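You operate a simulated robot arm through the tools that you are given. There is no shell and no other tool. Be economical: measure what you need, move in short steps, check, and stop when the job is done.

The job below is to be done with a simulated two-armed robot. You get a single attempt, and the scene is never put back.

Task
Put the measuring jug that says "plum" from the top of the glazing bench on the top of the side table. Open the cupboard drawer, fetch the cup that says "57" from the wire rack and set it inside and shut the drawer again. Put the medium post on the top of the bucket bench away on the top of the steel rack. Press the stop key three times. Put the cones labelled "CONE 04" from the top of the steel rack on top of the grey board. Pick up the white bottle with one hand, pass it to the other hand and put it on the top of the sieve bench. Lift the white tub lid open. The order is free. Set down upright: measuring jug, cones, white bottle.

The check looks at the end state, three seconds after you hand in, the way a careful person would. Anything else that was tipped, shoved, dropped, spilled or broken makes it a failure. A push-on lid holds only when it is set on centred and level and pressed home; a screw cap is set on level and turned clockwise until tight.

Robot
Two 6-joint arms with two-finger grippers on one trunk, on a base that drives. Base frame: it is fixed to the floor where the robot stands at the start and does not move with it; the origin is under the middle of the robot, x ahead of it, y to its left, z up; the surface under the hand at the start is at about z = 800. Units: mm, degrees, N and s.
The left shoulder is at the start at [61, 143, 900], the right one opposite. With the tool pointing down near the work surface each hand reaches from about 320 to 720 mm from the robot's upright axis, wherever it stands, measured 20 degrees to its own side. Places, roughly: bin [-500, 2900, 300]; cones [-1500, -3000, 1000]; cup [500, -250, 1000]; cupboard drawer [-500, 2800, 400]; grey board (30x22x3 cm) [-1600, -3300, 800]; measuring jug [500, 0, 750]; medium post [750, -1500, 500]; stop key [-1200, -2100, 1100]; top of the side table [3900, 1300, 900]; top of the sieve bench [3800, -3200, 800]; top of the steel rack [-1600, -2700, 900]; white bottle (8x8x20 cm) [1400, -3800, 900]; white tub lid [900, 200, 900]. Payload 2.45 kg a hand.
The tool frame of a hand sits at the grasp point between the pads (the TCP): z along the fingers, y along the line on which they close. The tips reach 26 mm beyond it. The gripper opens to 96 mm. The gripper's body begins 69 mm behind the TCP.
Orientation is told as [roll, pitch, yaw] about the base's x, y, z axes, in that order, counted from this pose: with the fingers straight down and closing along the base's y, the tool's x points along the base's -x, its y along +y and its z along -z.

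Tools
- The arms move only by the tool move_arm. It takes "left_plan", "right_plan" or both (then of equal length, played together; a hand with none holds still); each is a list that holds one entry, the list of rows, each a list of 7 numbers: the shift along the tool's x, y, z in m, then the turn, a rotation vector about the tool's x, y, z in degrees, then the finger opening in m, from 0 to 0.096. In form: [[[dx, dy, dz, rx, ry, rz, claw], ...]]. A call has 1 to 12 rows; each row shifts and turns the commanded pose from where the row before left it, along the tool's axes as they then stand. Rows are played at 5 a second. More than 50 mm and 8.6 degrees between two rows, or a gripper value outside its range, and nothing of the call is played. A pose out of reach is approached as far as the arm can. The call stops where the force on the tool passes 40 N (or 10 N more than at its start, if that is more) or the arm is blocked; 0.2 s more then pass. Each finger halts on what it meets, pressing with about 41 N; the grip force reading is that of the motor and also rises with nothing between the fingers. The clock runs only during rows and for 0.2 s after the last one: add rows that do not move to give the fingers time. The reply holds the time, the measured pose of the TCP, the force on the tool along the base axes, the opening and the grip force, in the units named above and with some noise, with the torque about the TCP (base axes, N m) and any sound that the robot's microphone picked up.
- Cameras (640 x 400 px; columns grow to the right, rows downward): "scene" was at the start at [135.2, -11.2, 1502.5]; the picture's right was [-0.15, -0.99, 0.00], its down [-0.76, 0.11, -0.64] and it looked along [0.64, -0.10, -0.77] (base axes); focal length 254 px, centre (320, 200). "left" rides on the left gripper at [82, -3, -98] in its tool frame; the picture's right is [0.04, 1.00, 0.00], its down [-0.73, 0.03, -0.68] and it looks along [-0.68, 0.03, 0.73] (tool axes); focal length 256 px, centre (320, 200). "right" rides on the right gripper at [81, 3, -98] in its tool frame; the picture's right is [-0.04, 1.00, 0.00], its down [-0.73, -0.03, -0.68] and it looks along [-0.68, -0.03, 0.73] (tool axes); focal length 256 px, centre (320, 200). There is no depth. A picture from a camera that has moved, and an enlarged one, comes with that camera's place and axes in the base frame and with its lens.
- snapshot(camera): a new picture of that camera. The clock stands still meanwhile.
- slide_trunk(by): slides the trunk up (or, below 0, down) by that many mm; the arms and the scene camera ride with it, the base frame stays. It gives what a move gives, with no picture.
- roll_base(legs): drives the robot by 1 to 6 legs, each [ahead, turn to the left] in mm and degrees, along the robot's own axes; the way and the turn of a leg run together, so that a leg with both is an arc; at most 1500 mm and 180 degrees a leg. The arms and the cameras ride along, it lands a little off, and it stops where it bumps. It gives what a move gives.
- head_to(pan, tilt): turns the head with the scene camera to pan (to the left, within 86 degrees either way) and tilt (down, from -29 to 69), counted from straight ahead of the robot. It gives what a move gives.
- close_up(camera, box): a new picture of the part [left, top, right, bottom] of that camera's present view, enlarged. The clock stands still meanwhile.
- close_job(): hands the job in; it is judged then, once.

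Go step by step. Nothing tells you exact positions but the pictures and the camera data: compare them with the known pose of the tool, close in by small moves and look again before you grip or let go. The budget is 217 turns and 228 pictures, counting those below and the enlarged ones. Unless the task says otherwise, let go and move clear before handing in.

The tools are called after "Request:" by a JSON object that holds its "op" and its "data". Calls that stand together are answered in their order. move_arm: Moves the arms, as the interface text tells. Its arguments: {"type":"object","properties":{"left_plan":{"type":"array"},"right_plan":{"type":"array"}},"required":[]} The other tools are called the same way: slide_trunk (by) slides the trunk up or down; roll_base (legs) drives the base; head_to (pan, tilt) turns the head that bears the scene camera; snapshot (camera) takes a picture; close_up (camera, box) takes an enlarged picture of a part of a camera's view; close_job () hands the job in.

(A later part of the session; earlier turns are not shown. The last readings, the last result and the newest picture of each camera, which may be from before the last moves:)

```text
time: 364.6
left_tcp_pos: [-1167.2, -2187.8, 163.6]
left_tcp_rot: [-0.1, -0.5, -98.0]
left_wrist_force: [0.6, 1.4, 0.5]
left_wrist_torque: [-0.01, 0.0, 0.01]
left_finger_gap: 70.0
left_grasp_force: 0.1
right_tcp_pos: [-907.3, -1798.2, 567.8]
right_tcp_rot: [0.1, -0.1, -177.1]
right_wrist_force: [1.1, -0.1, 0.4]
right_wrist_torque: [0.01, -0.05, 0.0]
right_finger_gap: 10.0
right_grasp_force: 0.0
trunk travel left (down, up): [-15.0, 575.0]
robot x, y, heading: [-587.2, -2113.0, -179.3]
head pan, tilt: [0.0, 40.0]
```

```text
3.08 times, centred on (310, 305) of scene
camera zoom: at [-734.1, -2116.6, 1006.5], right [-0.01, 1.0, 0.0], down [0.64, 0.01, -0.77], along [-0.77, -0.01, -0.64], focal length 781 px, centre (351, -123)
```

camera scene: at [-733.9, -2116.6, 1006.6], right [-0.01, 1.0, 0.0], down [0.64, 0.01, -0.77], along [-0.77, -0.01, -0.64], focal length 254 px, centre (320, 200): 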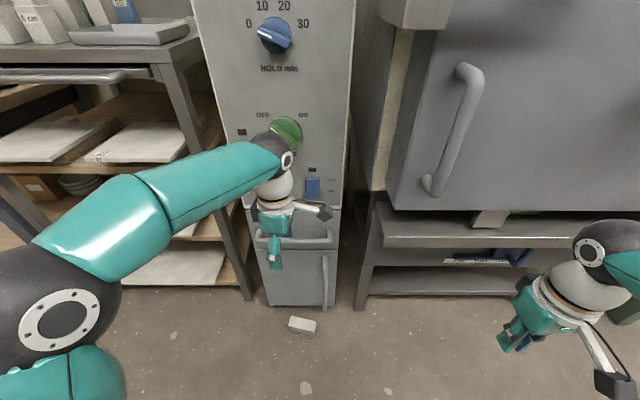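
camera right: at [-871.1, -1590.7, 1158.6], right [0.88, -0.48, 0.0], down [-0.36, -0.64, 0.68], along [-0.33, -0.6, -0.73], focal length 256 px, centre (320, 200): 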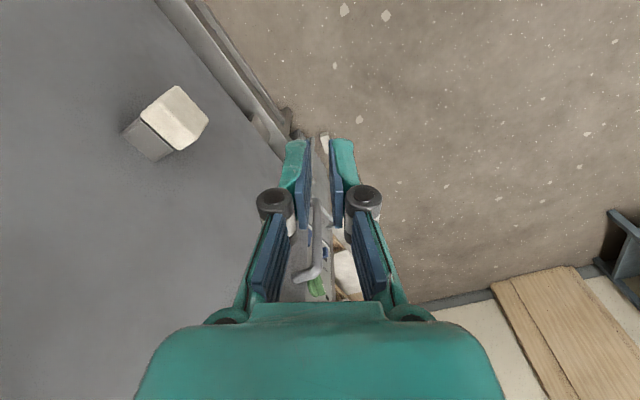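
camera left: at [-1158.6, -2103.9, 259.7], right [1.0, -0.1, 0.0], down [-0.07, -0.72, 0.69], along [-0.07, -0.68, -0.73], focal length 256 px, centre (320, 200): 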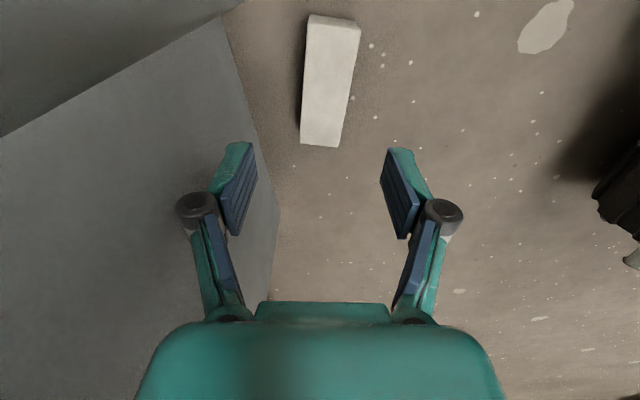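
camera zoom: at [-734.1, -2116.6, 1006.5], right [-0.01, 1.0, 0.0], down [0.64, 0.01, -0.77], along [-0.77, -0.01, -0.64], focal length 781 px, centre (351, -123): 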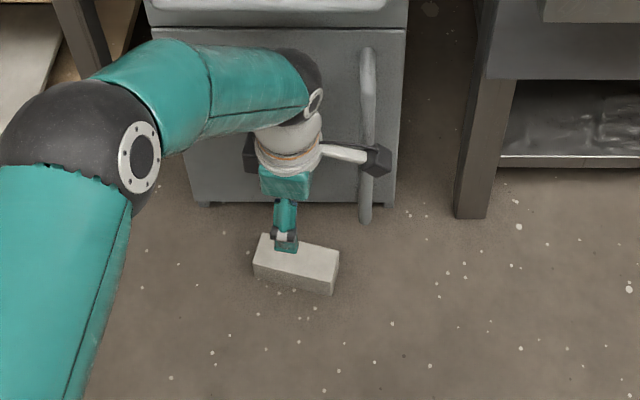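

Fine-adjust and lower, then grip the post.

Request:
{"op": "move_arm", "data": {"left_plan": [[[0.0069, 0.0061, 0.02, 0, 0, 2.5, 0.07], [0, 0, 0.035, 0, 0, 0, 0.07], [0, 0, 0.035, 0, 0, 0, 0.07], [0, 0, 0.025, 0, 0, 0, 0.07], [0, 0, 0.009, 0, 0, 0, 0.07], [0, 0, 0, 0, 0, 0, 0.07]]]}}

Request:
{"op": "snapshot", "data": {"camera": "left"}}

Request:
{"op": "move_arm", "data": {"left_plan": [[[0, 0, 0, 0, 0, 0, 0.05], [0, 0, 0, 0, 0, 0, 0.03], [0, 0, 0, 0, 0, 0, 0.01], [0, 0, 0, 0, 0, 0, 0.01], [0, 0, 0, 0, 0, 0, 0.01]]]}}

```text
time: 366.0
left_tcp_pos: [-1159.6, -2181.5, 38.4]
left_tcp_rot: [-0.1, -0.5, -100.5]
left_wrist_force: [0.3, 1.0, 0.1]
left_wrist_torque: [0.01, 0.0, 0.01]
left_finger_gap: 69.6
left_grasp_force: 0.2
right_tcp_pos: [-907.0, -1798.1, 566.6]
right_tcp_rot: [0.1, -0.1, -177.1]
right_wrist_force: [-0.1, 0.2, 0.1]
right_wrist_torque: [0.0, 0.0, -0.02]
right_finger_gap: 10.0
right_grasp_force: 0.0
trunk travel left (down, up): [-15.0, 575.0]
robot x, y, heading: [-586.8, -2115.3, -179.3]
head pan, tilt: [0.0, 40.0]
```

```text
69 pictures are left
camera left: at [-1148.8, -2099.4, 136.2], right [0.99, -0.14, 0.0], down [-0.1, -0.72, 0.69], along [-0.1, -0.68, -0.73], focal length 256 px, centre (320, 200)
```

left: 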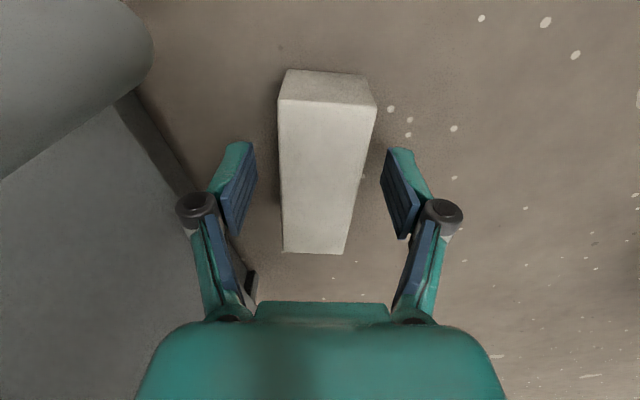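

```text
time: 367.2
left_tcp_pos: [-1160.6, -2181.0, 40.8]
left_tcp_rot: [0.0, -0.5, -100.6]
left_wrist_force: [-1.9, 0.3, 0.3]
left_wrist_torque: [-0.09, 0.02, -0.01]
left_finger_gap: 39.7
left_grasp_force: 41.2
right_tcp_pos: [-908.1, -1798.5, 567.2]
right_tcp_rot: [0.1, 0.0, -177.0]
right_wrist_force: [0.3, 0.9, -0.1]
right_wrist_torque: [-0.03, 0.02, 0.02]
right_finger_gap: 10.3
right_grasp_force: 0.0
trunk travel left (down, up): [-15.0, 575.0]
robot x, y, heading: [-585.0, -2119.8, -179.1]
head pan, tilt: [0.0, 40.0]
```

Post gripped. Lift it, raise the trunk and look at the steel rack.

Request:
{"op": "move_arm", "data": {"left_plan": [[[0, 0, -0.02, 0, 0, 0, 0.01], [0, 0, -0.04, 0, 0, 0, 0.01], [0, 0, -0.04, 0, 0, 0, 0.01], [0, 0, -0.045, 0, 0, 0, 0.01], [0, 0, -0.045, 0, 0, 0, 0.01], [0, 0, -0.045, 0, 0, 0, 0.01], [0, 0.01, -0.045, 0, 0, 0, 0.01], [0, 0.02, -0.045, 0, 0, 0, 0.01], [0, 0.03, -0.04, 0, 0, 0, 0.01], [0, 0.03, -0.04, 0, 0, 0, 0.01], [0, 0.03, -0.04, 0, 0, 0, 0.01], [0, 0.03, -0.04, 0, 0, 0, 0.01]]]}}

Request:
{"op": "slide_trunk", "data": {"by": 400}}

Request:
{"op": "slide_trunk", "data": {"by": 160}}

Request:
{"op": "roll_base", "data": {"legs": [[-250, 0]]}}

Request:
{"op": "head_to", "data": {"pan": 35, "tilt": 35}}

Request:
{"op": "snapshot", "data": {"camera": "scene"}}

```text
time: 368.7
left_tcp_pos: [-1130.4, -2178.0, 273.9]
left_tcp_rot: [3.9, -0.6, -101.5]
left_wrist_force: [-1.5, -0.2, -4.7]
left_wrist_torque: [0.05, -0.09, -0.01]
left_finger_gap: 39.4
left_grasp_force: 40.3
right_tcp_pos: [-908.7, -1798.2, 567.3]
right_tcp_rot: [0.1, 0.1, -177.2]
right_wrist_force: [-1.1, -1.1, -1.0]
right_wrist_torque: [-0.02, -0.11, 0.01]
right_finger_gap: 9.7
right_grasp_force: 0.1
trunk travel left (down, up): [-15.0, 575.0]
robot x, y, heading: [-587.1, -2113.8, -179.0]
head pan, tilt: [0.0, 40.0]
stopped in row 7 (left hand): the force on the tool passed its limit at 63 N (the readings are from after the stop); the commanded pose is now the measured one
```

```text
time: 372.6
left_tcp_pos: [-1133.0, -2175.9, 674.8]
left_tcp_rot: [3.5, -0.6, -101.6]
left_wrist_force: [0.3, 0.0, -3.4]
left_wrist_torque: [0.01, -0.04, 0.0]
left_finger_gap: 39.3
left_grasp_force: 40.7
right_tcp_pos: [-907.8, -1798.1, 965.8]
right_tcp_rot: [0.1, -0.2, -177.1]
right_wrist_force: [0.7, -0.2, -0.1]
right_wrist_torque: [0.01, 0.0, 0.03]
right_finger_gap: 9.7
right_grasp_force: 0.0
trunk travel left (down, up): [-415.0, 175.0]
robot x, y, heading: [-586.8, -2113.5, -179.3]
head pan, tilt: [0.0, 40.0]
```

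```text
time: 374.4
left_tcp_pos: [-1133.2, -2176.3, 835.9]
left_tcp_rot: [3.6, -0.8, -101.5]
left_wrist_force: [0.3, -0.1, -2.8]
left_wrist_torque: [0.02, -0.01, 0.0]
left_finger_gap: 39.2
left_grasp_force: 41.0
right_tcp_pos: [-908.2, -1798.4, 1126.5]
right_tcp_rot: [0.1, -0.1, -177.0]
right_wrist_force: [0.2, 0.6, 0.4]
right_wrist_torque: [0.01, -0.02, -0.04]
right_finger_gap: 10.1
right_grasp_force: 0.1
trunk travel left (down, up): [-575.0, 15.0]
robot x, y, heading: [-584.9, -2115.3, -179.1]
head pan, tilt: [0.0, 40.0]
```

```text
time: 376.2
left_tcp_pos: [-878.4, -2174.5, 836.8]
left_tcp_rot: [3.4, -0.7, -101.6]
left_wrist_force: [0.4, -0.2, -2.3]
left_wrist_torque: [0.02, 0.01, -0.03]
left_finger_gap: 39.5
left_grasp_force: 40.7
right_tcp_pos: [-653.7, -1795.6, 1127.4]
right_tcp_rot: [0.1, -0.1, -177.1]
right_wrist_force: [-0.5, 0.1, -0.5]
right_wrist_torque: [0.05, 0.05, 0.0]
right_finger_gap: 10.0
right_grasp_force: 0.0
trunk travel left (down, up): [-575.0, 15.0]
robot x, y, heading: [-334.1, -2110.1, -179.4]
head pan, tilt: [0.0, 40.0]
```

```text
time: 377.3
left_tcp_pos: [-879.2, -2175.0, 837.1]
left_tcp_rot: [3.5, -0.6, -101.6]
left_wrist_force: [-0.6, 0.0, -2.4]
left_wrist_torque: [0.01, -0.01, 0.02]
left_finger_gap: 39.6
left_grasp_force: 40.8
right_tcp_pos: [-654.6, -1794.6, 1128.0]
right_tcp_rot: [0.1, -0.1, -177.1]
right_wrist_force: [0.1, 0.3, 0.6]
right_wrist_torque: [0.0, 0.01, -0.01]
right_finger_gap: 10.0
right_grasp_force: 0.0
trunk travel left (down, up): [-575.0, 15.0]
robot x, y, heading: [-333.7, -2114.9, -179.3]
head pan, tilt: [35.0, 35.0]
```

```text
68 pictures are left
camera scene: at [-467.0, -2164.0, 1574.1], right [-0.58, 0.81, 0.0], down [0.47, 0.33, -0.82], along [-0.67, -0.48, -0.57], focal length 254 px, centre (320, 200)
```

scene: 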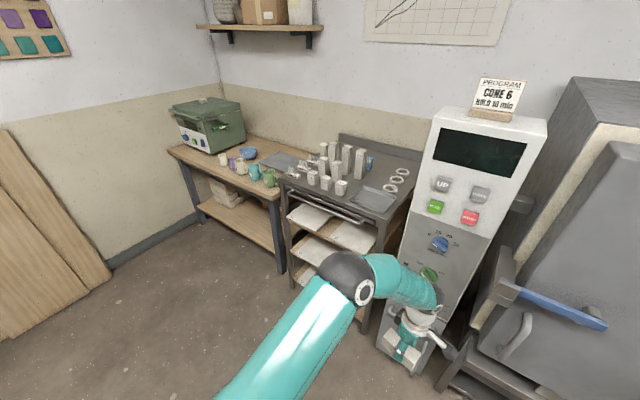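

Let me enlarge the rack top and the board.

Request:
{"op": "close_up", "data": {"camera": "scene", "box": [210, 110, 430, 250]}}

```text
2.86 times, centred on (320, 180) of scene
camera zoom: at [-467.0, -2164.0, 1574.1], right [-0.58, 0.81, 0.0], down [0.47, 0.33, -0.82], along [-0.67, -0.48, -0.57], focal length 725 px, centre (320, 257)
```

zoom: 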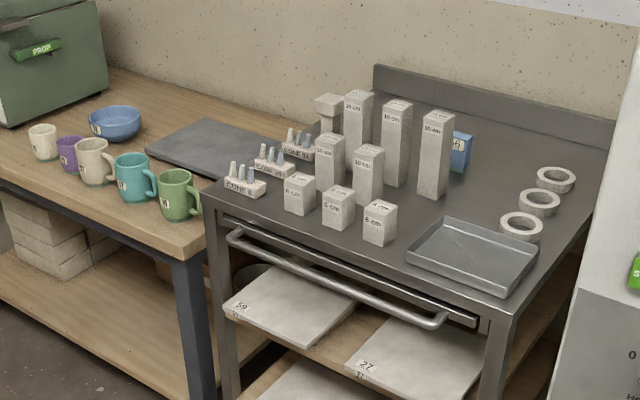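

The rack top is at x −1325…−1900, y −3018…−2423 with a free area behind the tray near (−1610,−2620); the middle cone pack seems "CONE 04". I raise the post and drive over.

Request:
{"op": "move_arm", "data": {"left_plan": [[[0, 0, -0.045, 3.5, 0, 0, 0.01], [0, 0, -0.045, 0, 0, 0, 0.01], [0, 0, -0.045, 0, 0, 0, 0.01], [0, 0, -0.045, 0, 0, 0, 0.01], [0, 0, -0.045, 0, 0, 0, 0.01], [0, 0, -0.045, 0, 0, 0, 0.01], [0, 0, -0.04, 0, 0, 0, 0.01]]]}}

Request:
{"op": "roll_base", "data": {"legs": [[0, 38]]}}

Request:
{"op": "roll_base", "data": {"legs": [[740, 0]]}}

Request:
{"op": "roll_base", "data": {"legs": [[0, -38]]}}

Request:
{"op": "head_to", "data": {"pan": 15, "tilt": 50}}

Request:
{"op": "snapshot", "data": {"camera": "scene"}}

```text
time: 378.9
left_tcp_pos: [-880.2, -2170.7, 1146.3]
left_tcp_rot: [0.0, -0.7, -101.6]
left_wrist_force: [0.0, -0.1, -3.3]
left_wrist_torque: [0.0, -0.04, 0.0]
left_finger_gap: 39.7
left_grasp_force: 41.3
right_tcp_pos: [-653.6, -1795.8, 1128.0]
right_tcp_rot: [0.1, -0.1, -177.1]
right_wrist_force: [0.1, 0.3, 0.0]
right_wrist_torque: [-0.03, -0.01, 0.02]
right_finger_gap: 9.8
right_grasp_force: 0.2
trunk travel left (down, up): [-575.0, 15.0]
robot x, y, heading: [-332.2, -2108.7, -179.2]
head pan, tilt: [35.0, 35.0]
```

```text
time: 381.3
left_tcp_pos: [-728.6, -2493.9, 1144.7]
left_tcp_rot: [-0.1, -0.8, -63.6]
left_wrist_force: [0.3, 0.0, -2.6]
left_wrist_torque: [0.03, 0.01, -0.05]
left_finger_gap: 39.7
left_grasp_force: 40.9
right_tcp_pos: [-780.7, -2059.4, 1126.8]
right_tcp_rot: [0.1, 0.0, -139.0]
right_wrist_force: [0.5, -0.4, -0.2]
right_wrist_torque: [0.03, -0.04, 0.02]
right_finger_gap: 10.0
right_grasp_force: 0.1
trunk travel left (down, up): [-575.0, 15.0]
robot x, y, heading: [-348.3, -2091.1, -141.4]
head pan, tilt: [35.0, 35.0]
```

```text
time: 385.1
left_tcp_pos: [-1275.5, -2935.4, 1145.1]
left_tcp_rot: [0.2, -0.7, -63.4]
left_wrist_force: [-0.1, 0.4, -3.1]
left_wrist_torque: [0.04, 0.01, -0.04]
left_finger_gap: 39.5
left_grasp_force: 40.3
right_tcp_pos: [-1328.2, -2499.8, 1128.8]
right_tcp_rot: [0.0, -0.2, -138.9]
right_wrist_force: [-0.1, 1.0, -0.5]
right_wrist_torque: [-0.02, 0.02, 0.01]
right_finger_gap: 10.1
right_grasp_force: 0.0
trunk travel left (down, up): [-575.0, 15.0]
robot x, y, heading: [-897.4, -2531.8, -141.5]
head pan, tilt: [35.0, 35.0]
stopped in leg 1: the robot was blocked; the commanded pose is now the measured one
```

```text
time: 386.6
left_tcp_pos: [-1386.9, -2808.3, 1143.1]
left_tcp_rot: [0.2, -0.1, -82.0]
left_wrist_force: [0.1, -0.5, -3.6]
left_wrist_torque: [0.05, 0.02, 0.04]
left_finger_gap: 39.2
left_grasp_force: 40.9
right_tcp_pos: [-1303.2, -2383.1, 1135.0]
right_tcp_rot: [-0.6, -0.4, -156.6]
right_wrist_force: [-0.6, -0.7, 1.0]
right_wrist_torque: [-0.03, 0.04, 0.02]
right_finger_gap: 9.9
right_grasp_force: 0.1
trunk travel left (down, up): [-575.0, 15.0]
robot x, y, heading: [-893.0, -2543.3, -159.4]
head pan, tilt: [35.0, 35.0]
stopped in leg 1: the robot was blocked; the commanded pose is now the measured one
```

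```text
time: 387.5
left_tcp_pos: [-1387.7, -2809.4, 1143.4]
left_tcp_rot: [0.2, -0.1, -82.0]
left_wrist_force: [-0.4, -0.5, -3.3]
left_wrist_torque: [0.03, 0.02, 0.05]
left_finger_gap: 39.6
left_grasp_force: 41.3
right_tcp_pos: [-1303.8, -2384.5, 1133.3]
right_tcp_rot: [-0.5, -0.5, -156.9]
right_wrist_force: [0.0, -0.3, -0.1]
right_wrist_torque: [0.0, 0.01, 0.02]
right_finger_gap: 10.2
right_grasp_force: 0.0
trunk travel left (down, up): [-575.0, 15.0]
robot x, y, heading: [-896.3, -2540.7, -159.2]
head pan, tilt: [15.0, 50.0]
```

```text
66 pictures are left
camera scene: at [-1020.5, -2627.8, 1551.2], right [-0.58, 0.81, 0.01], down [0.63, 0.45, -0.63], along [-0.52, -0.36, -0.77], focal length 254 px, centre (320, 200)
```

scene: 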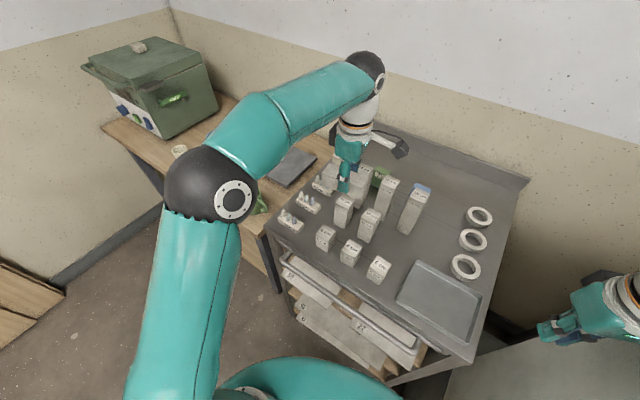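

The right hand is up against the control tower; I retract it, rotate the left hand so the post's axis points along x, then creep forward.

Request:
{"op": "move_arm", "data": {"right_plan": [[[0.04, 0, -0.005, 0, 0, 0, 0.01], [0.04, 0, -0.005, 0, 0, 0, 0.01], [0.04, 0, -0.005, 0, 0, 0, 0.01], [0.04, 0, 0, 0, 0, 0, 0.01], [0.03, 0, 0, 0, 0, 0, 0.01], [0, 0, 0, 0, 0, 0, 0.01], [0, 0, 0, 0, 0, 0, 0.01], [0, 0, 0, 0, 0, 0, 0.01], [0, 0, 0, 0, 0, 0, 0.01], [0, 0, 0, 0, 0, 0, 0.01], [0, 0, 0, 0, 0, 0, 0.01]]], "left_plan": [[[0, 0, 0, 0, 0, 8.3, 0.01], [0, 0, 0, 0, 0, 8.3, 0.01], [0, 0, 0, 0, 0, 8.3, 0.01], [0, 0, 0, 0, 0, 8.3, 0.01], [0, 0, 0, 0, 0, 8.3, 0.01], [0, 0, 0, 0, 0, 8.3, 0.01], [0, 0, 0, 0, 0, 8.3, 0.01], [0, 0, 0, 0, 0, 8.3, 0.01], [0, 0, 0, 0, 0, 8.3, 0.01], [0, 0, 0, 0, 0, 8.3, 0.01], [0, 0, 0, 0, 0, 8.3, 0.01]]]}}

Request:
{"op": "roll_base", "data": {"legs": [[80, 0]]}}

```text
time: 388.1
left_tcp_pos: [-1365.9, -2809.0, 1153.3]
left_tcp_rot: [-0.9, -0.4, -97.6]
left_wrist_force: [-0.3, -1.4, -2.4]
left_wrist_torque: [0.12, -0.04, -0.02]
left_finger_gap: 39.4
left_grasp_force: 40.7
right_tcp_pos: [-1214.6, -2361.2, 1142.1]
right_tcp_rot: [0.4, -1.7, -155.6]
right_wrist_force: [1.8, -12.5, -6.6]
right_wrist_torque: [1.26, 0.21, 0.03]
right_finger_gap: 9.9
right_grasp_force: 0.0
trunk travel left (down, up): [-575.0, 15.0]
robot x, y, heading: [-896.5, -2545.0, -158.9]
head pan, tilt: [15.0, 50.0]
stopped in row 3 (right hand): the force on the tool passed its limit at 217 N (the readings are from after the stop); the commanded pose is now the measured one
```

```text
time: 388.8
left_tcp_pos: [-1352.8, -2795.1, 1164.2]
left_tcp_rot: [-1.3, -1.2, -97.8]
left_wrist_force: [0.0, 0.5, -2.8]
left_wrist_torque: [0.05, 0.07, 0.03]
left_finger_gap: 39.4
left_grasp_force: 40.8
right_tcp_pos: [-1197.6, -2355.1, 1146.8]
right_tcp_rot: [2.3, -2.8, -155.2]
right_wrist_force: [45.4, -40.0, 14.2]
right_wrist_torque: [5.34, 6.12, -0.14]
right_finger_gap: 9.9
right_grasp_force: 0.1
trunk travel left (down, up): [-575.0, 15.0]
robot x, y, heading: [-895.2, -2543.2, -159.2]
head pan, tilt: [15.0, 50.0]
stopped in leg 1: the force on the tool passed its limit at 127 N (the readings are from after the stop); the commanded pose is now the measured one
```

The right hand catches on the tower. Let me see before freeing it.

Request:
{"op": "head_to", "data": {"pan": -30, "tilt": 40}}

Request:
{"op": "snapshot", "data": {"camera": "scene"}}

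```text
time: 389.9
left_tcp_pos: [-1351.4, -2795.8, 1165.0]
left_tcp_rot: [-1.6, -1.1, -97.8]
left_wrist_force: [0.9, 0.0, -3.0]
left_wrist_torque: [0.0, 0.01, 0.01]
left_finger_gap: 39.3
left_grasp_force: 40.7
right_tcp_pos: [-1196.9, -2357.1, 1145.4]
right_tcp_rot: [2.2, -3.0, -155.4]
right_wrist_force: [53.7, -45.6, 7.2]
right_wrist_torque: [5.8, 6.82, -0.23]
right_finger_gap: 10.1
right_grasp_force: 0.0
trunk travel left (down, up): [-575.0, 15.0]
robot x, y, heading: [-898.4, -2546.1, -159.5]
head pan, tilt: [-30.0, 40.0]
```

```text
65 pictures are left
camera scene: at [-1027.1, -2562.0, 1567.5], right [0.16, 0.99, 0.01], down [0.63, -0.1, -0.77], along [-0.76, 0.12, -0.64], focal length 254 px, centre (320, 200)
```

scene: 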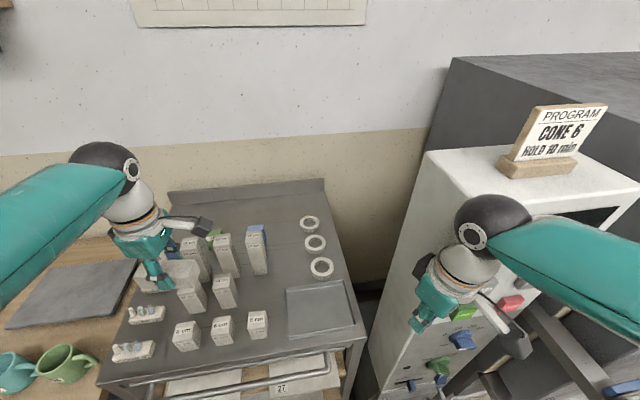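

The right gripper presses the tower's corner; I ease it off along the contact direction (+x,−y), then back.

Request:
{"op": "move_arm", "data": {"right_plan": [[[0.006, 0.012, 0, 0, 0, 0, 0.01], [0.008, 0.018, 0, 0, 0, 0, 0.01], [0.01, 0.02, 0, 0, 0, 0, 0.01], [0.03, 0.01, 0, 0, 0, 0, 0.01], [0.04, 0.0, 0, 0, 0, 0, 0.01], [0.04, 0.0, 0, 0, 0, 0, 0.01], [0.04, 0.0, 0, 0, 0, 0, 0.01], [0, 0, 0, 0, 0, 0, 0.01]]]}}

Request:
{"op": "snapshot", "data": {"camera": "scene"}}

```text
time: 391.2
left_tcp_pos: [-1361.7, -2787.8, 1162.3]
left_tcp_rot: [-0.7, -1.4, -97.9]
left_wrist_force: [-0.6, 0.1, -3.5]
left_wrist_torque: [0.0, -0.01, -0.01]
left_finger_gap: 39.5
left_grasp_force: 40.6
right_tcp_pos: [-1111.9, -2372.5, 1149.5]
right_tcp_rot: [3.9, -7.1, -156.3]
right_wrist_force: [-8.1, -7.8, 5.7]
right_wrist_torque: [-0.27, 0.09, -0.2]
right_finger_gap: 12.7
right_grasp_force: 2.6
trunk travel left (down, up): [-575.0, 15.0]
robot x, y, heading: [-896.7, -2541.6, -158.9]
head pan, tilt: [-30.0, 40.0]
stopped in row 6 (right hand): the force on the tool passed its limit at 97 N (the readings are from after the stop); the commanded pose is now the measured one
```

```text
64 pictures are left
camera scene: at [-1040.5, -2552.2, 1566.4], right [0.16, 0.99, 0.0], down [0.64, -0.1, -0.77], along [-0.76, 0.12, -0.64], focal length 254 px, centre (320, 200)
```

scene: 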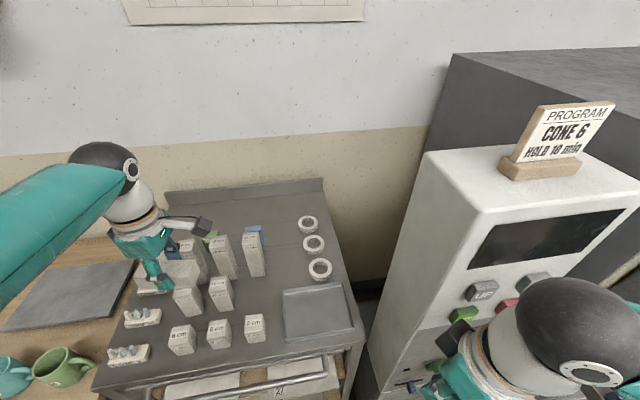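

The right elbow must be catching on the tower. I back off, shift south and approach with heading ≈165° instead.

Request:
{"op": "roll_base", "data": {"legs": [[-170, 0]]}}

Request:
{"op": "roll_base", "data": {"legs": [[0, 40]]}}

Request:
{"op": "roll_base", "data": {"legs": [[280, 0]]}}

Request:
{"op": "roll_base", "data": {"legs": [[0, -40]]}}

Request:
{"op": "roll_base", "data": {"legs": [[0, -34]]}}

```text
time: 392.6
left_tcp_pos: [-1201.6, -2727.8, 1163.1]
left_tcp_rot: [-1.0, -1.4, -97.8]
left_wrist_force: [0.1, 0.7, -3.5]
left_wrist_torque: [0.07, 0.04, 0.01]
left_finger_gap: 39.5
left_grasp_force: 41.5
right_tcp_pos: [-950.5, -2311.3, 1148.6]
right_tcp_rot: [3.9, -7.2, -156.3]
right_wrist_force: [-17.2, -10.4, 13.9]
right_wrist_torque: [-0.41, 0.32, -0.31]
right_finger_gap: 11.3
right_grasp_force: 1.0
trunk travel left (down, up): [-575.0, 15.0]
robot x, y, heading: [-738.8, -2485.2, -158.9]
head pan, tilt: [-30.0, 40.0]
```

```text
time: 394.9
left_tcp_pos: [-974.6, -2953.3, 1162.7]
left_tcp_rot: [-0.8, -1.2, -62.3]
left_wrist_force: [0.8, -0.9, -3.5]
left_wrist_torque: [0.04, 0.0, -0.02]
left_finger_gap: 39.6
left_grasp_force: 40.7
right_tcp_pos: [-1014.1, -2471.5, 1150.6]
right_tcp_rot: [3.9, -7.6, -120.8]
right_wrist_force: [0.1, -0.6, -0.6]
right_wrist_torque: [0.05, 0.01, 0.01]
right_finger_gap: 9.8
right_grasp_force: 0.1
trunk travel left (down, up): [-575.0, 15.0]
robot x, y, heading: [-754.3, -2474.4, -123.6]
head pan, tilt: [-30.0, 40.0]
stopped in leg 1: the robot was blocked; the commanded pose is now the measured one
```

```text
time: 396.6
left_tcp_pos: [-1089.5, -3135.8, 1167.5]
left_tcp_rot: [-1.5, -1.2, -62.5]
left_wrist_force: [0.6, 0.6, -2.5]
left_wrist_torque: [-0.01, 0.03, 0.01]
left_finger_gap: 39.8
left_grasp_force: 41.0
right_tcp_pos: [-1130.4, -2652.3, 1154.1]
right_tcp_rot: [3.9, -8.1, -122.1]
right_wrist_force: [0.5, 0.5, 0.0]
right_wrist_torque: [0.03, 0.04, 0.0]
right_finger_gap: 9.9
right_grasp_force: 0.0
trunk travel left (down, up): [-575.0, 15.0]
robot x, y, heading: [-877.3, -2657.5, -124.2]
head pan, tilt: [-30.0, 40.0]
stopped in leg 1: the robot was blocked; the commanded pose is now the measured one
```

```text
time: 398.8
left_tcp_pos: [-1335.1, -2923.9, 1166.1]
left_tcp_rot: [-0.8, -1.4, -97.4]
left_wrist_force: [0.2, 0.7, -3.0]
left_wrist_torque: [0.03, 0.03, 0.04]
left_finger_gap: 39.6
left_grasp_force: 41.2
right_tcp_pos: [-1091.1, -2504.4, 1152.1]
right_tcp_rot: [4.2, -7.7, -156.9]
right_wrist_force: [0.4, -1.0, -1.1]
right_wrist_torque: [-0.02, 0.01, 0.01]
right_finger_gap: 9.6
right_grasp_force: 0.1
trunk travel left (down, up): [-575.0, 15.0]
robot x, y, heading: [-870.4, -2674.4, -159.1]
head pan, tilt: [-30.0, 40.0]
stopped in leg 1: the robot was blocked; the commanded pose is now the measured one
```

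```text
time: 400.7
left_tcp_pos: [-1400.2, -2670.6, 1166.5]
left_tcp_rot: [-0.9, -1.4, -126.6]
left_wrist_force: [-0.1, 0.2, -3.4]
left_wrist_torque: [0.02, 0.02, 0.0]
left_finger_gap: 39.6
left_grasp_force: 40.9
right_tcp_pos: [-980.9, -2422.3, 1152.6]
right_tcp_rot: [4.3, -7.8, 174.1]
right_wrist_force: [0.3, 0.6, 0.2]
right_wrist_torque: [-0.01, 0.03, 0.0]
right_finger_gap: 10.0
right_grasp_force: 0.0
trunk travel left (down, up): [-575.0, 15.0]
robot x, y, heading: [-876.4, -2687.4, 172.0]
head pan, tilt: [-30.0, 40.0]
stopped in leg 1: the robot was blocked; the commanded pose is now the measured one
```

Now at heading 172°. I rotate the post along x and move above (−1490,−2572).

Request:
{"op": "move_arm", "data": {"left_plan": [[[0, 0, 0, 0, 0, 7.6, 0.01], [0, 0, 0, 0, 0, 7.6, 0.01], [0, 0, 0, 0, 0, 7.6, 0.01], [0, 0, 0, 0, 0, 7.6, 0.01], [0, 0, 0, 0, 0, 7.6, 0.01], [0, 0, 0, 0, 0, 7.6, 0.01], [0, 0, 0, 0, 0, 7.6, 0.01], [-0.03, -0.033, 0.02, 0, 0, 0, 0.01], [-0.03, -0.033, 0.02, 0, 0, 0, 0.01], [-0.03, -0.033, 0.02, 0, 0, 0, 0.01], [0, 0, 0.02, 0, 0, 0, 0.01], [0, 0, 0, 0, 0, 0, 0.01]]]}}

Request:
{"op": "head_to", "data": {"pan": 10, "tilt": 50}}

Request:
{"op": "snapshot", "data": {"camera": "scene"}}

Request:
{"op": "snapshot", "data": {"camera": "left"}}

```text
time: 403.3
left_tcp_pos: [-1468.9, -2582.7, 1079.2]
left_tcp_rot: [0.6, -1.6, -179.8]
left_wrist_force: [-1.5, 0.5, -2.4]
left_wrist_torque: [0.0, -0.03, 0.02]
left_finger_gap: 39.4
left_grasp_force: 41.0
left hand out of reach, approached as far as the arm can: row 10
right_tcp_pos: [-981.8, -2422.3, 1152.5]
right_tcp_rot: [4.2, -7.7, 174.1]
right_wrist_force: [-0.1, -0.4, -0.3]
right_wrist_torque: [-0.01, 0.0, -0.03]
right_finger_gap: 9.8
right_grasp_force: 0.2
trunk travel left (down, up): [-575.0, 15.0]
robot x, y, heading: [-875.2, -2690.9, 172.2]
head pan, tilt: [-30.0, 40.0]
```

```text
time: 404.4
left_tcp_pos: [-1470.4, -2583.4, 1080.2]
left_tcp_rot: [0.7, -1.5, -179.8]
left_wrist_force: [0.3, 0.7, -3.1]
left_wrist_torque: [-0.02, -0.02, 0.05]
left_finger_gap: 39.4
left_grasp_force: 41.3
right_tcp_pos: [-983.4, -2424.2, 1152.7]
right_tcp_rot: [4.2, -7.6, 174.1]
right_wrist_force: [0.4, -0.9, -0.6]
right_wrist_torque: [-0.02, 0.06, -0.01]
right_finger_gap: 10.0
right_grasp_force: 0.0
trunk travel left (down, up): [-575.0, 15.0]
robot x, y, heading: [-875.9, -2688.5, 172.0]
head pan, tilt: [10.0, 50.0]
```

```text
63 pictures are left
camera scene: at [-1015.3, -2683.1, 1552.4], right [-0.03, 1.0, 0.0], down [0.77, 0.03, -0.64], along [-0.64, -0.02, -0.77], focal length 254 px, centre (320, 200)
```

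scene: 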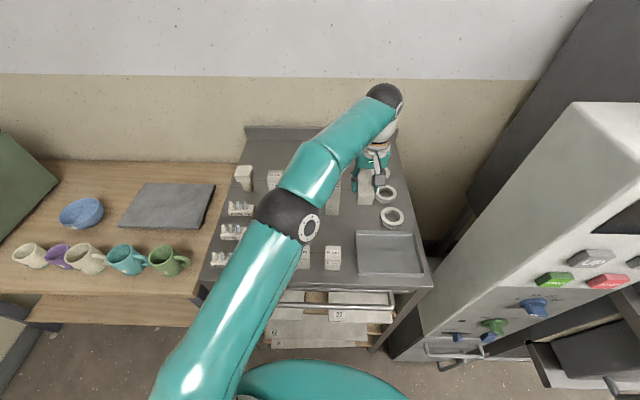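

```text
62 pictures are left
camera left: at [-1386.2, -2577.1, 1175.5], right [0.04, -1.0, 0.01], down [-0.72, -0.02, 0.7], along [-0.7, -0.04, -0.72], focal length 256 px, centre (320, 200)
```

left: 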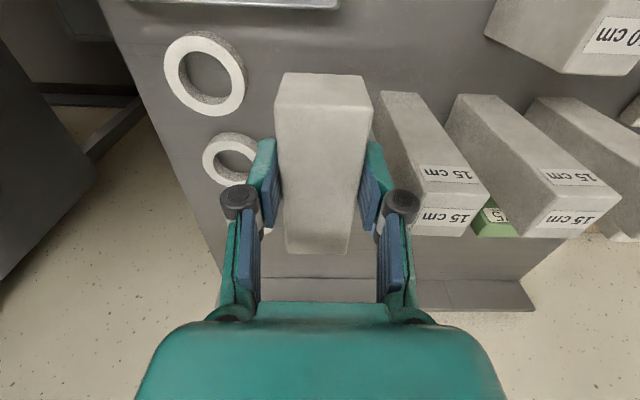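

Position is good between the rings and the tall posts. Shift 11 mm and lower.

Request:
{"op": "move_arm", "data": {"left_plan": [[[0, -0.011, 0.02, 0, 0, 0, 0.01], [0, 0, 0.035, 0, 0, 0, 0.01], [0, 0, 0.035, 0, 0, 0, 0.01], [0, 0, 0.02, 0, 0, 0, 0.01], [0, 0, 0, 0, 0, 0, 0.01]]]}}

Request:
{"op": "move_arm", "data": {"left_plan": [[[0, 0, 0.008, 0, 0, 0, 0.01], [0, 0, 0.006, 0, 0, 0, 0.01], [0, 0, 0, 0, 0, 0, 0.01]]]}}

Request:
{"op": "move_arm", "data": {"left_plan": [[[0, 0, 0.007, 0, 0, 0, 0.01], [0, 0, 0, 0, 0, 0, 0.01]]]}}

```text
time: 405.6
left_tcp_pos: [-1473.1, -2572.5, 970.9]
left_tcp_rot: [0.6, -1.6, -179.7]
left_wrist_force: [-0.2, -1.0, -2.5]
left_wrist_torque: [0.02, 0.0, 0.01]
left_finger_gap: 39.4
left_grasp_force: 41.3
right_tcp_pos: [-981.8, -2422.6, 1153.2]
right_tcp_rot: [4.1, -7.8, 174.0]
right_wrist_force: [0.0, 0.5, -0.4]
right_wrist_torque: [0.01, 0.0, -0.03]
right_finger_gap: 10.2
right_grasp_force: 0.0
trunk travel left (down, up): [-575.0, 15.0]
robot x, y, heading: [-875.3, -2687.6, 171.7]
head pan, tilt: [10.0, 50.0]
```

```text
time: 406.4
left_tcp_pos: [-1474.3, -2573.1, 959.1]
left_tcp_rot: [0.5, -1.8, -179.7]
left_wrist_force: [-1.5, -1.7, 18.0]
left_wrist_torque: [-0.03, -0.8, -0.01]
left_finger_gap: 39.8
left_grasp_force: 40.8
right_tcp_pos: [-980.8, -2423.6, 1153.8]
right_tcp_rot: [4.1, -7.8, 174.1]
right_wrist_force: [0.2, 0.0, 1.0]
right_wrist_torque: [0.01, -0.01, 0.01]
right_finger_gap: 10.1
right_grasp_force: 0.0
trunk travel left (down, up): [-575.0, 15.0]
robot x, y, heading: [-875.5, -2685.7, 171.8]
head pan, tilt: [10.0, 50.0]
```

```text
time: 407.0
left_tcp_pos: [-1473.0, -2572.6, 953.0]
left_tcp_rot: [0.4, -1.8, -179.9]
left_wrist_force: [-3.0, -0.6, 25.6]
left_wrist_torque: [-0.02, 0.03, -0.02]
left_finger_gap: 39.2
left_grasp_force: 40.7
right_tcp_pos: [-980.4, -2423.2, 1154.2]
right_tcp_rot: [4.2, -7.7, 174.1]
right_wrist_force: [-0.9, 0.5, -0.2]
right_wrist_torque: [-0.01, 0.04, -0.02]
right_finger_gap: 10.1
right_grasp_force: 0.0
trunk travel left (down, up): [-575.0, 15.0]
robot x, y, heading: [-876.1, -2689.5, 171.7]
head pan, tilt: [10.0, 50.0]
```

Post rests flat on the rack. Release, rise and retract, then look.

Request:
{"op": "move_arm", "data": {"left_plan": [[[0, 0, -0.003, 0, 0, 0, 0.04], [0, 0, 0, 0, 0, 0, 0.055], [0, 0, 0, 0, 0, 0, 0.06], [0, 0, -0.02, 0, 0, 0, 0.06], [0, 0, -0.04, 0, 0, 0, 0.06], [0, 0, -0.045, 0, 0, 0, 0.06], [0, 0, -0.045, 0, 0, 0, 0.06], [0.03, 0, -0.03, 0, 0, 0, 0.06], [0.04, 0.02, -0.02, 0, 0, 0, 0.06], [0.02, 0.045, 0, 0, 0, 0, 0.06], [0, 0.045, 0, 0, 0, 0, 0.06], [0, 0.045, 0, 0, 0, 0, 0.06]]]}}

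Request:
{"op": "snapshot", "data": {"camera": "scene"}}

Request:
{"op": "close_up", "data": {"camera": "scene", "box": [190, 120, 430, 290]}}

```text
time: 409.6
left_tcp_pos: [-1370.1, -2730.4, 1149.8]
left_tcp_rot: [0.6, -1.5, -179.7]
left_wrist_force: [0.0, -0.4, -0.1]
left_wrist_torque: [-0.01, 0.02, 0.0]
left_finger_gap: 60.0
left_grasp_force: 0.1
left hand out of reach, approached as far as the arm can: row 7
right_tcp_pos: [-981.3, -2424.1, 1153.7]
right_tcp_rot: [4.3, -7.7, 174.1]
right_wrist_force: [0.5, 0.8, 0.2]
right_wrist_torque: [0.02, 0.02, -0.01]
right_finger_gap: 9.8
right_grasp_force: 0.0
trunk travel left (down, up): [-575.0, 15.0]
robot x, y, heading: [-877.1, -2689.7, 172.0]
head pan, tilt: [10.0, 50.0]
```

```text
61 pictures are left
camera scene: at [-1014.1, -2684.8, 1552.5], right [-0.03, 1.0, 0.0], down [0.77, 0.03, -0.64], along [-0.64, -0.02, -0.77], focal length 254 px, centre (320, 200)
```

scene: 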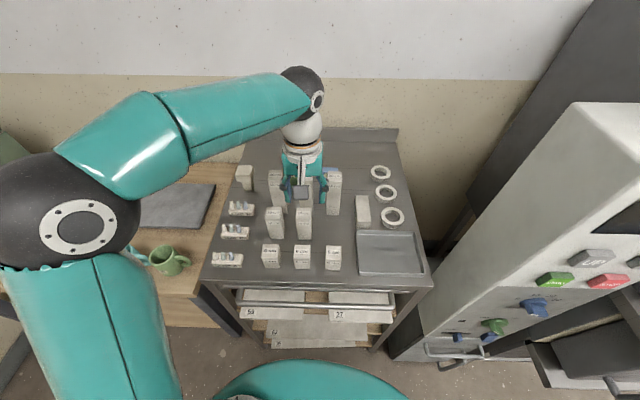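

```text
2.35 times, centred on (310, 205) of scene
camera zoom: at [-1014.1, -2684.8, 1552.5], right [-0.03, 1.0, 0.0], down [0.77, 0.03, -0.64], along [-0.64, -0.02, -0.77], focal length 597 px, centre (344, 188)
```

zoom: 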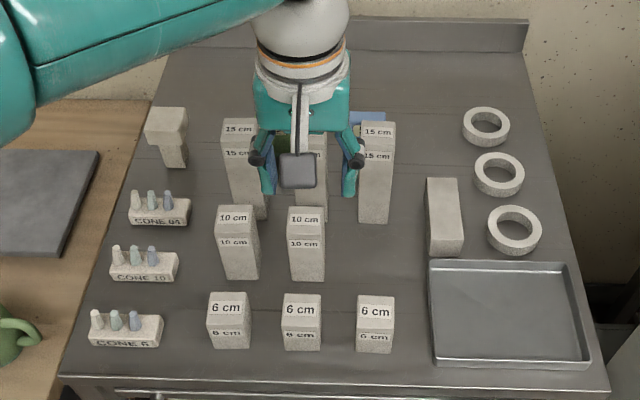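

The post lies on the rack. Now the cone packs: I enlarge the labels.

Request:
{"op": "close_up", "data": {"camera": "scene", "box": [205, 150, 285, 275]}}

Request:
{"op": "snapshot", "data": {"camera": "left"}}

```text
3.20 times, centred on (245, 212) of scene
camera zoom: at [-1014.1, -2684.8, 1552.5], right [-0.03, 1.0, 0.0], down [0.77, 0.03, -0.64], along [-0.64, -0.02, -0.77], focal length 812 px, centre (560, 160)
```

zoom: 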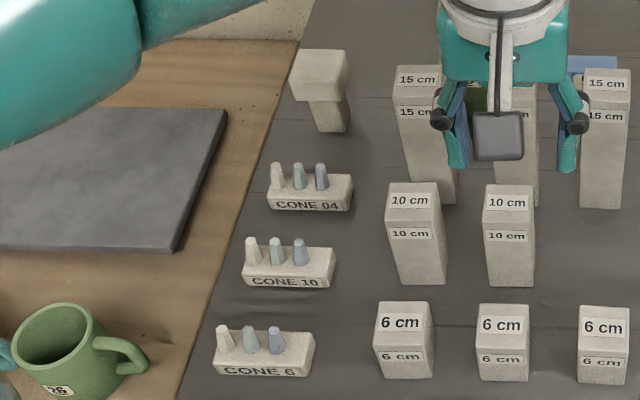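

```text
58 pictures are left
camera left: at [-1286.3, -2724.2, 1244.2], right [0.04, -1.0, 0.01], down [-0.72, -0.03, 0.7], along [-0.7, -0.04, -0.72], focal length 256 px, centre (320, 200)
```

left: 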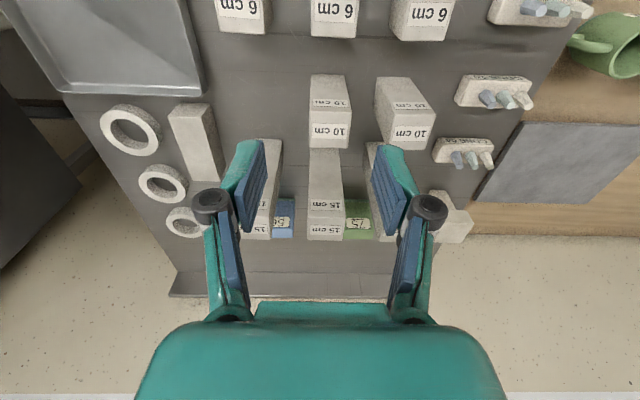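

CONE 04 is the rear pack at about (−1495,−2950). I move above it and rotate the hand to close along x with the camera on the bench side.

Request:
{"op": "move_arm", "data": {"left_plan": [[[-0.025, 0.042, 0, 0, 0, 0, 0.06], [-0.025, 0.042, 0, 0, 0, 0, 0.06], [-0.025, 0.042, 0, 0, 0, 0, 0.06], [-0.025, 0.042, 0, 0, 0, 0, 0.06], [-0.025, 0.042, 0, 0, 0, 0, 0.06], [0, 0.01, 0, 0, 0, 8.2, 0.06], [0, 0, 0, 0, 0, 8.2, 0.06], [0, 0, 0, 0, 0, 8.2, 0.06], [0, 0, 0, 0, 0, 8.2, 0.06], [0, 0, 0, 0, 0, 8.2, 0.06], [0, 0, 0, 0, 0, 8.2, 0.06]]]}}

Request:
{"op": "move_arm", "data": {"left_plan": [[[0, 0, 0.01, 0, 0, 8.2, 0.06], [0, 0, 0.02, 0, 0, 8.2, 0.06], [0, 0, 0.02, 0, 0, 8.2, 0.06], [0, 0, 0.02, 0, 0, 8.2, 0.06], [0, 0, 0.02, 0, 0, 8.2, 0.06], [0, 0, 0, 0, 0, 0, 0.06]]]}}

Request:
{"op": "snapshot", "data": {"camera": "left"}}

```text
time: 412.0
left_tcp_pos: [-1495.6, -2949.0, 1154.6]
left_tcp_rot: [1.6, -0.5, 130.9]
left_wrist_force: [0.1, -0.6, -0.5]
left_wrist_torque: [0.03, 0.01, -0.01]
left_finger_gap: 60.1
left_grasp_force: 0.1
right_tcp_pos: [-981.9, -2422.6, 1152.9]
right_tcp_rot: [4.1, -7.7, 174.1]
right_wrist_force: [-0.1, 0.6, -0.1]
right_wrist_torque: [0.01, 0.01, 0.01]
right_finger_gap: 9.7
right_grasp_force: 0.0
trunk travel left (down, up): [-575.0, 15.0]
robot x, y, heading: [-875.4, -2687.3, 172.1]
head pan, tilt: [10.0, 50.0]
```

```text
time: 413.4
left_tcp_pos: [-1497.9, -2947.5, 1064.9]
left_tcp_rot: [1.5, 0.6, 89.9]
left_wrist_force: [0.4, 0.1, 0.6]
left_wrist_torque: [-0.01, 0.01, 0.01]
left_finger_gap: 59.9
left_grasp_force: 0.0
right_tcp_pos: [-983.3, -2423.3, 1152.6]
right_tcp_rot: [4.2, -7.6, 174.1]
right_wrist_force: [0.1, 0.0, 0.1]
right_wrist_torque: [0.02, 0.01, -0.01]
right_finger_gap: 10.0
right_grasp_force: 0.1
trunk travel left (down, up): [-575.0, 15.0]
robot x, y, heading: [-874.2, -2692.1, 171.9]
head pan, tilt: [10.0, 50.0]
```

```text
57 pictures are left
camera left: at [-1493.2, -3028.5, 1163.1], right [-1.0, -0.04, 0.03], down [-0.01, 0.74, 0.67], along [-0.05, 0.67, -0.74], focal length 256 px, centre (320, 200)
```

left: 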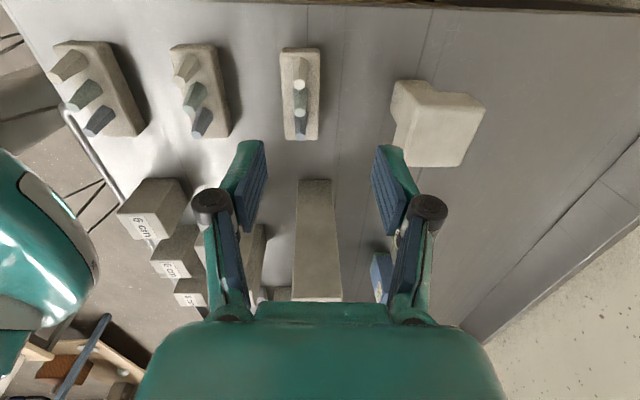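

The pack is between the fingers, 12 mm off-centre. Adjust and lower.

Request:
{"op": "move_arm", "data": {"left_plan": [[[-0.002, -0.012, 0.02, 0, 0, 0, 0.06], [0, 0, 0.035, 0, 0, 0, 0.06], [0, 0, 0.035, 0, 0, 0, 0.06], [0, 0, 0.02, 0, 0, 0, 0.06], [0, 0, 0, 0, 0, 0, 0.06]]]}}

Request:
{"op": "snapshot", "data": {"camera": "left"}}

```text
time: 414.6
left_tcp_pos: [-1489.5, -2948.8, 955.2]
left_tcp_rot: [1.5, 0.6, 90.0]
left_wrist_force: [-0.1, -0.1, -0.6]
left_wrist_torque: [-0.02, 0.0, -0.01]
left_finger_gap: 60.0
left_grasp_force: 0.0
right_tcp_pos: [-981.4, -2422.2, 1152.8]
right_tcp_rot: [4.3, -7.8, 174.1]
right_wrist_force: [0.1, -0.3, 0.6]
right_wrist_torque: [-0.02, 0.01, -0.02]
right_finger_gap: 10.3
right_grasp_force: 0.0
trunk travel left (down, up): [-575.0, 15.0]
robot x, y, heading: [-874.4, -2688.1, 172.4]
head pan, tilt: [10.0, 50.0]
```

```text
56 pictures are left
camera left: at [-1483.2, -3028.9, 1052.2], right [-1.0, -0.04, 0.03], down [-0.01, 0.74, 0.67], along [-0.05, 0.67, -0.74], focal length 256 px, centre (320, 200)
```

left: 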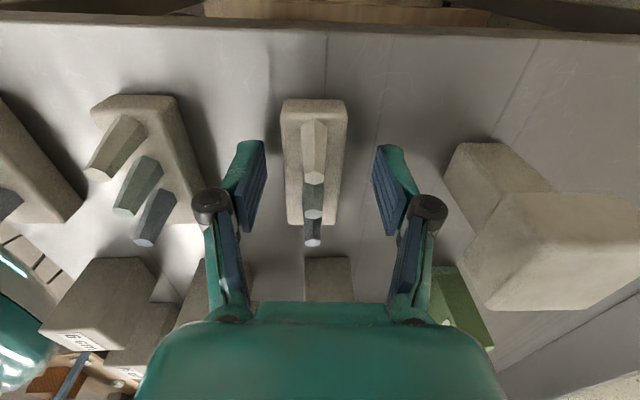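

Centred. Lower a bit more and grip the block.

Request:
{"op": "move_arm", "data": {"left_plan": [[[0, 0, 0.006, 0, 0, 0, 0.06], [0, 0, 0.005, 0, 0, 0, 0.06], [0, 0, 0, 0, 0, 0, 0.06]]]}}

Request:
{"op": "move_arm", "data": {"left_plan": [[[0, 0, 0, 0, 0, 0, 0.05], [0, 0, 0, 0, 0, 0, 0.035], [0, 0, 0, 0, 0, 0, 0.02], [0, 0, 0, 0, 0, 0, 0.015], [0, 0, 0, 0, 0, 0, 0.015], [0, 0, -0.015, 0, 0, 0, 0.015], [0, 0, -0.025, 0, 0, 0, 0.015], [0, 0, 0, 0, 0, 0, 0.015]]]}}

Request:
{"op": "snapshot", "data": {"camera": "left"}}

```text
time: 415.4
left_tcp_pos: [-1489.4, -2948.0, 942.9]
left_tcp_rot: [1.7, 0.6, 90.2]
left_wrist_force: [-0.4, -0.3, 3.1]
left_wrist_torque: [0.03, -0.07, 0.0]
left_finger_gap: 60.5
left_grasp_force: 0.3
right_tcp_pos: [-981.8, -2421.6, 1153.9]
right_tcp_rot: [4.2, -7.8, 174.1]
right_wrist_force: [0.3, -0.5, 0.5]
right_wrist_torque: [-0.03, 0.03, 0.01]
right_finger_gap: 9.9
right_grasp_force: 0.0
trunk travel left (down, up): [-575.0, 15.0]
robot x, y, heading: [-879.1, -2690.7, 171.9]
head pan, tilt: [10.0, 50.0]
```

```text
time: 417.2
left_tcp_pos: [-1488.3, -2948.8, 982.7]
left_tcp_rot: [1.5, 0.6, 89.9]
left_wrist_force: [-1.1, 0.1, -0.5]
left_wrist_torque: [0.01, -0.01, -0.01]
left_finger_gap: 31.4
left_grasp_force: 40.7
right_tcp_pos: [-982.0, -2423.0, 1152.6]
right_tcp_rot: [4.2, -7.7, 174.1]
right_wrist_force: [-0.7, 0.0, 0.0]
right_wrist_torque: [-0.03, -0.02, 0.01]
right_finger_gap: 9.9
right_grasp_force: 0.0
trunk travel left (down, up): [-575.0, 15.0]
robot x, y, heading: [-874.9, -2691.4, 172.1]
head pan, tilt: [10.0, 50.0]
```

```text
55 pictures are left
camera left: at [-1483.0, -3028.4, 1080.4], right [-1.0, -0.04, 0.03], down [-0.01, 0.74, 0.67], along [-0.05, 0.67, -0.74], focal length 256 px, centre (320, 200)
```

left: 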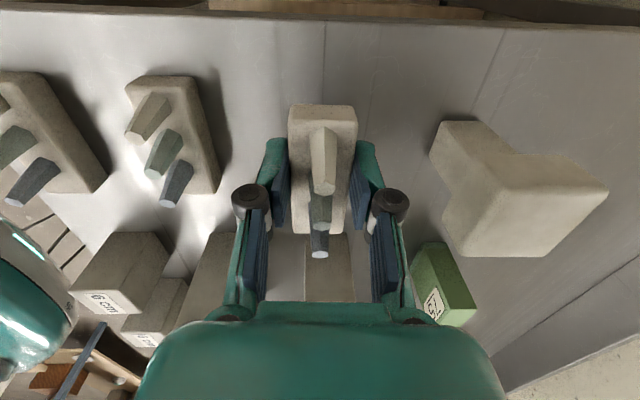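

CONE 04 pack is held. I lift it and shift the base south toward the grey board.

Request:
{"op": "move_arm", "data": {"left_plan": [[[0, 0, -0.04, 0, 0, 0, 0.015], [0, 0, -0.04, 0, 0, 0, 0.015], [0, 0, -0.04, 0, 0, 0, 0.015], [0, 0, -0.03, 0, 0, 0, 0.015]]]}}

Request:
{"op": "roll_base", "data": {"legs": [[0, -50]]}}

Request:
{"op": "roll_base", "data": {"legs": [[-330, 0]]}}

Request:
{"op": "roll_base", "data": {"legs": [[0, 55]]}}

Request:
{"op": "roll_base", "data": {"legs": [[170, 0]]}}

Request:
{"op": "head_to", "data": {"pan": 15, "tilt": 45}}

Request:
{"op": "snapshot", "data": {"camera": "scene"}}

```text
time: 418.2
left_tcp_pos: [-1484.4, -2944.2, 1133.4]
left_tcp_rot: [1.5, 0.6, 89.9]
left_wrist_force: [0.2, -0.6, -1.3]
left_wrist_torque: [0.01, 0.03, 0.05]
left_finger_gap: 31.0
left_grasp_force: 41.3
right_tcp_pos: [-980.8, -2422.1, 1154.0]
right_tcp_rot: [4.1, -7.8, 174.1]
right_wrist_force: [-0.2, 0.2, -0.2]
right_wrist_torque: [0.01, -0.01, -0.04]
right_finger_gap: 10.1
right_grasp_force: 0.1
trunk travel left (down, up): [-575.0, 15.0]
robot x, y, heading: [-876.7, -2691.1, 171.9]
head pan, tilt: [10.0, 50.0]
```

```text
time: 420.1
left_tcp_pos: [-1535.6, -2652.8, 1133.6]
left_tcp_rot: [1.4, 0.7, 63.8]
left_wrist_force: [0.6, 0.4, -1.3]
left_wrist_torque: [0.01, 0.01, 0.02]
left_finger_gap: 30.9
left_grasp_force: 41.3
right_tcp_pos: [-852.2, -2405.1, 1154.0]
right_tcp_rot: [4.2, -7.8, 148.0]
right_wrist_force: [1.5, -0.1, -0.2]
right_wrist_torque: [0.0, 0.04, -0.03]
right_finger_gap: 10.1
right_grasp_force: 0.1
trunk travel left (down, up): [-575.0, 15.0]
robot x, y, heading: [-878.7, -2699.9, 146.1]
head pan, tilt: [10.0, 50.0]
stopped in leg 1: the robot was blocked; the commanded pose is now the measured one
```

```text
time: 422.3
left_tcp_pos: [-1262.5, -2833.8, 1134.0]
left_tcp_rot: [1.5, 0.5, 63.7]
left_wrist_force: [-0.8, 0.3, -1.3]
left_wrist_torque: [0.02, 0.02, 0.01]
left_finger_gap: 31.1
left_grasp_force: 40.6
right_tcp_pos: [-577.3, -2587.4, 1154.8]
right_tcp_rot: [4.2, -7.8, 147.9]
right_wrist_force: [-0.1, -0.2, 0.0]
right_wrist_torque: [0.05, 0.0, -0.02]
right_finger_gap: 10.2
right_grasp_force: 0.1
trunk travel left (down, up): [-575.0, 15.0]
robot x, y, heading: [-610.5, -2885.4, 146.1]
head pan, tilt: [10.0, 50.0]
```

```text
time: 424.2
left_tcp_pos: [-1221.0, -3120.9, 1133.2]
left_tcp_rot: [1.3, 0.6, 89.4]
left_wrist_force: [1.1, 0.0, -1.4]
left_wrist_torque: [0.02, -0.06, 0.02]
left_finger_gap: 30.9
left_grasp_force: 41.0
right_tcp_pos: [-713.1, -2602.9, 1154.0]
right_tcp_rot: [4.2, -7.6, 173.7]
right_wrist_force: [-0.4, 0.4, -0.4]
right_wrist_torque: [-0.01, -0.02, 0.0]
right_finger_gap: 10.0
right_grasp_force: 0.0
trunk travel left (down, up): [-575.0, 15.0]
robot x, y, heading: [-610.9, -2871.1, 172.0]
head pan, tilt: [10.0, 50.0]
stopped in leg 1: the robot was blocked; the commanded pose is now the measured one
```

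```text
time: 425.7
left_tcp_pos: [-1391.1, -3096.1, 1133.2]
left_tcp_rot: [1.4, 0.6, 89.5]
left_wrist_force: [0.0, -0.1, -1.6]
left_wrist_torque: [0.01, -0.01, 0.01]
left_finger_gap: 31.1
left_grasp_force: 41.2
right_tcp_pos: [-884.4, -2577.2, 1154.3]
right_tcp_rot: [4.2, -7.6, 173.6]
right_wrist_force: [-1.0, 0.3, -0.4]
right_wrist_torque: [-0.01, -0.04, 0.0]
right_finger_gap: 9.7
right_grasp_force: 0.0
trunk travel left (down, up): [-575.0, 15.0]
robot x, y, heading: [-778.5, -2844.0, 171.6]
head pan, tilt: [10.0, 50.0]
```

```text
time: 426.4
left_tcp_pos: [-1389.3, -3096.6, 1136.1]
left_tcp_rot: [1.6, 0.6, 89.6]
left_wrist_force: [-0.3, 0.0, -0.6]
left_wrist_torque: [-0.02, 0.02, 0.04]
left_finger_gap: 30.9
left_grasp_force: 41.3
right_tcp_pos: [-881.8, -2578.3, 1154.8]
right_tcp_rot: [4.1, -7.7, 173.6]
right_wrist_force: [0.0, -0.3, 0.6]
right_wrist_torque: [0.0, 0.0, -0.02]
right_finger_gap: 10.3
right_grasp_force: 0.1
trunk travel left (down, up): [-575.0, 15.0]
robot x, y, heading: [-782.8, -2845.9, 172.0]
head pan, tilt: [15.0, 45.0]
```

```text
54 pictures are left
camera scene: at [-920.2, -2846.5, 1559.3], right [-0.12, 0.99, 0.0], down [0.7, 0.08, -0.71], along [-0.7, -0.08, -0.71], focal length 254 px, centre (320, 200)
```

scene: 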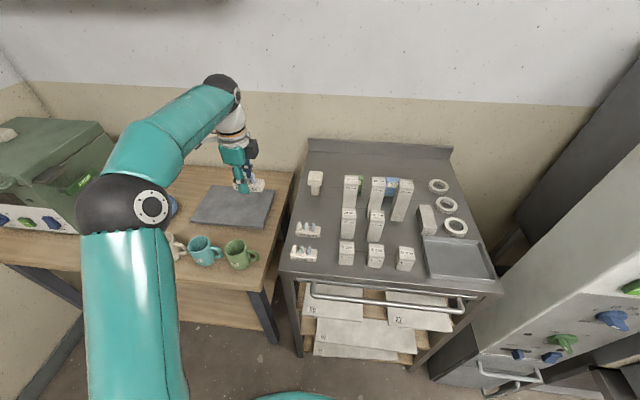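

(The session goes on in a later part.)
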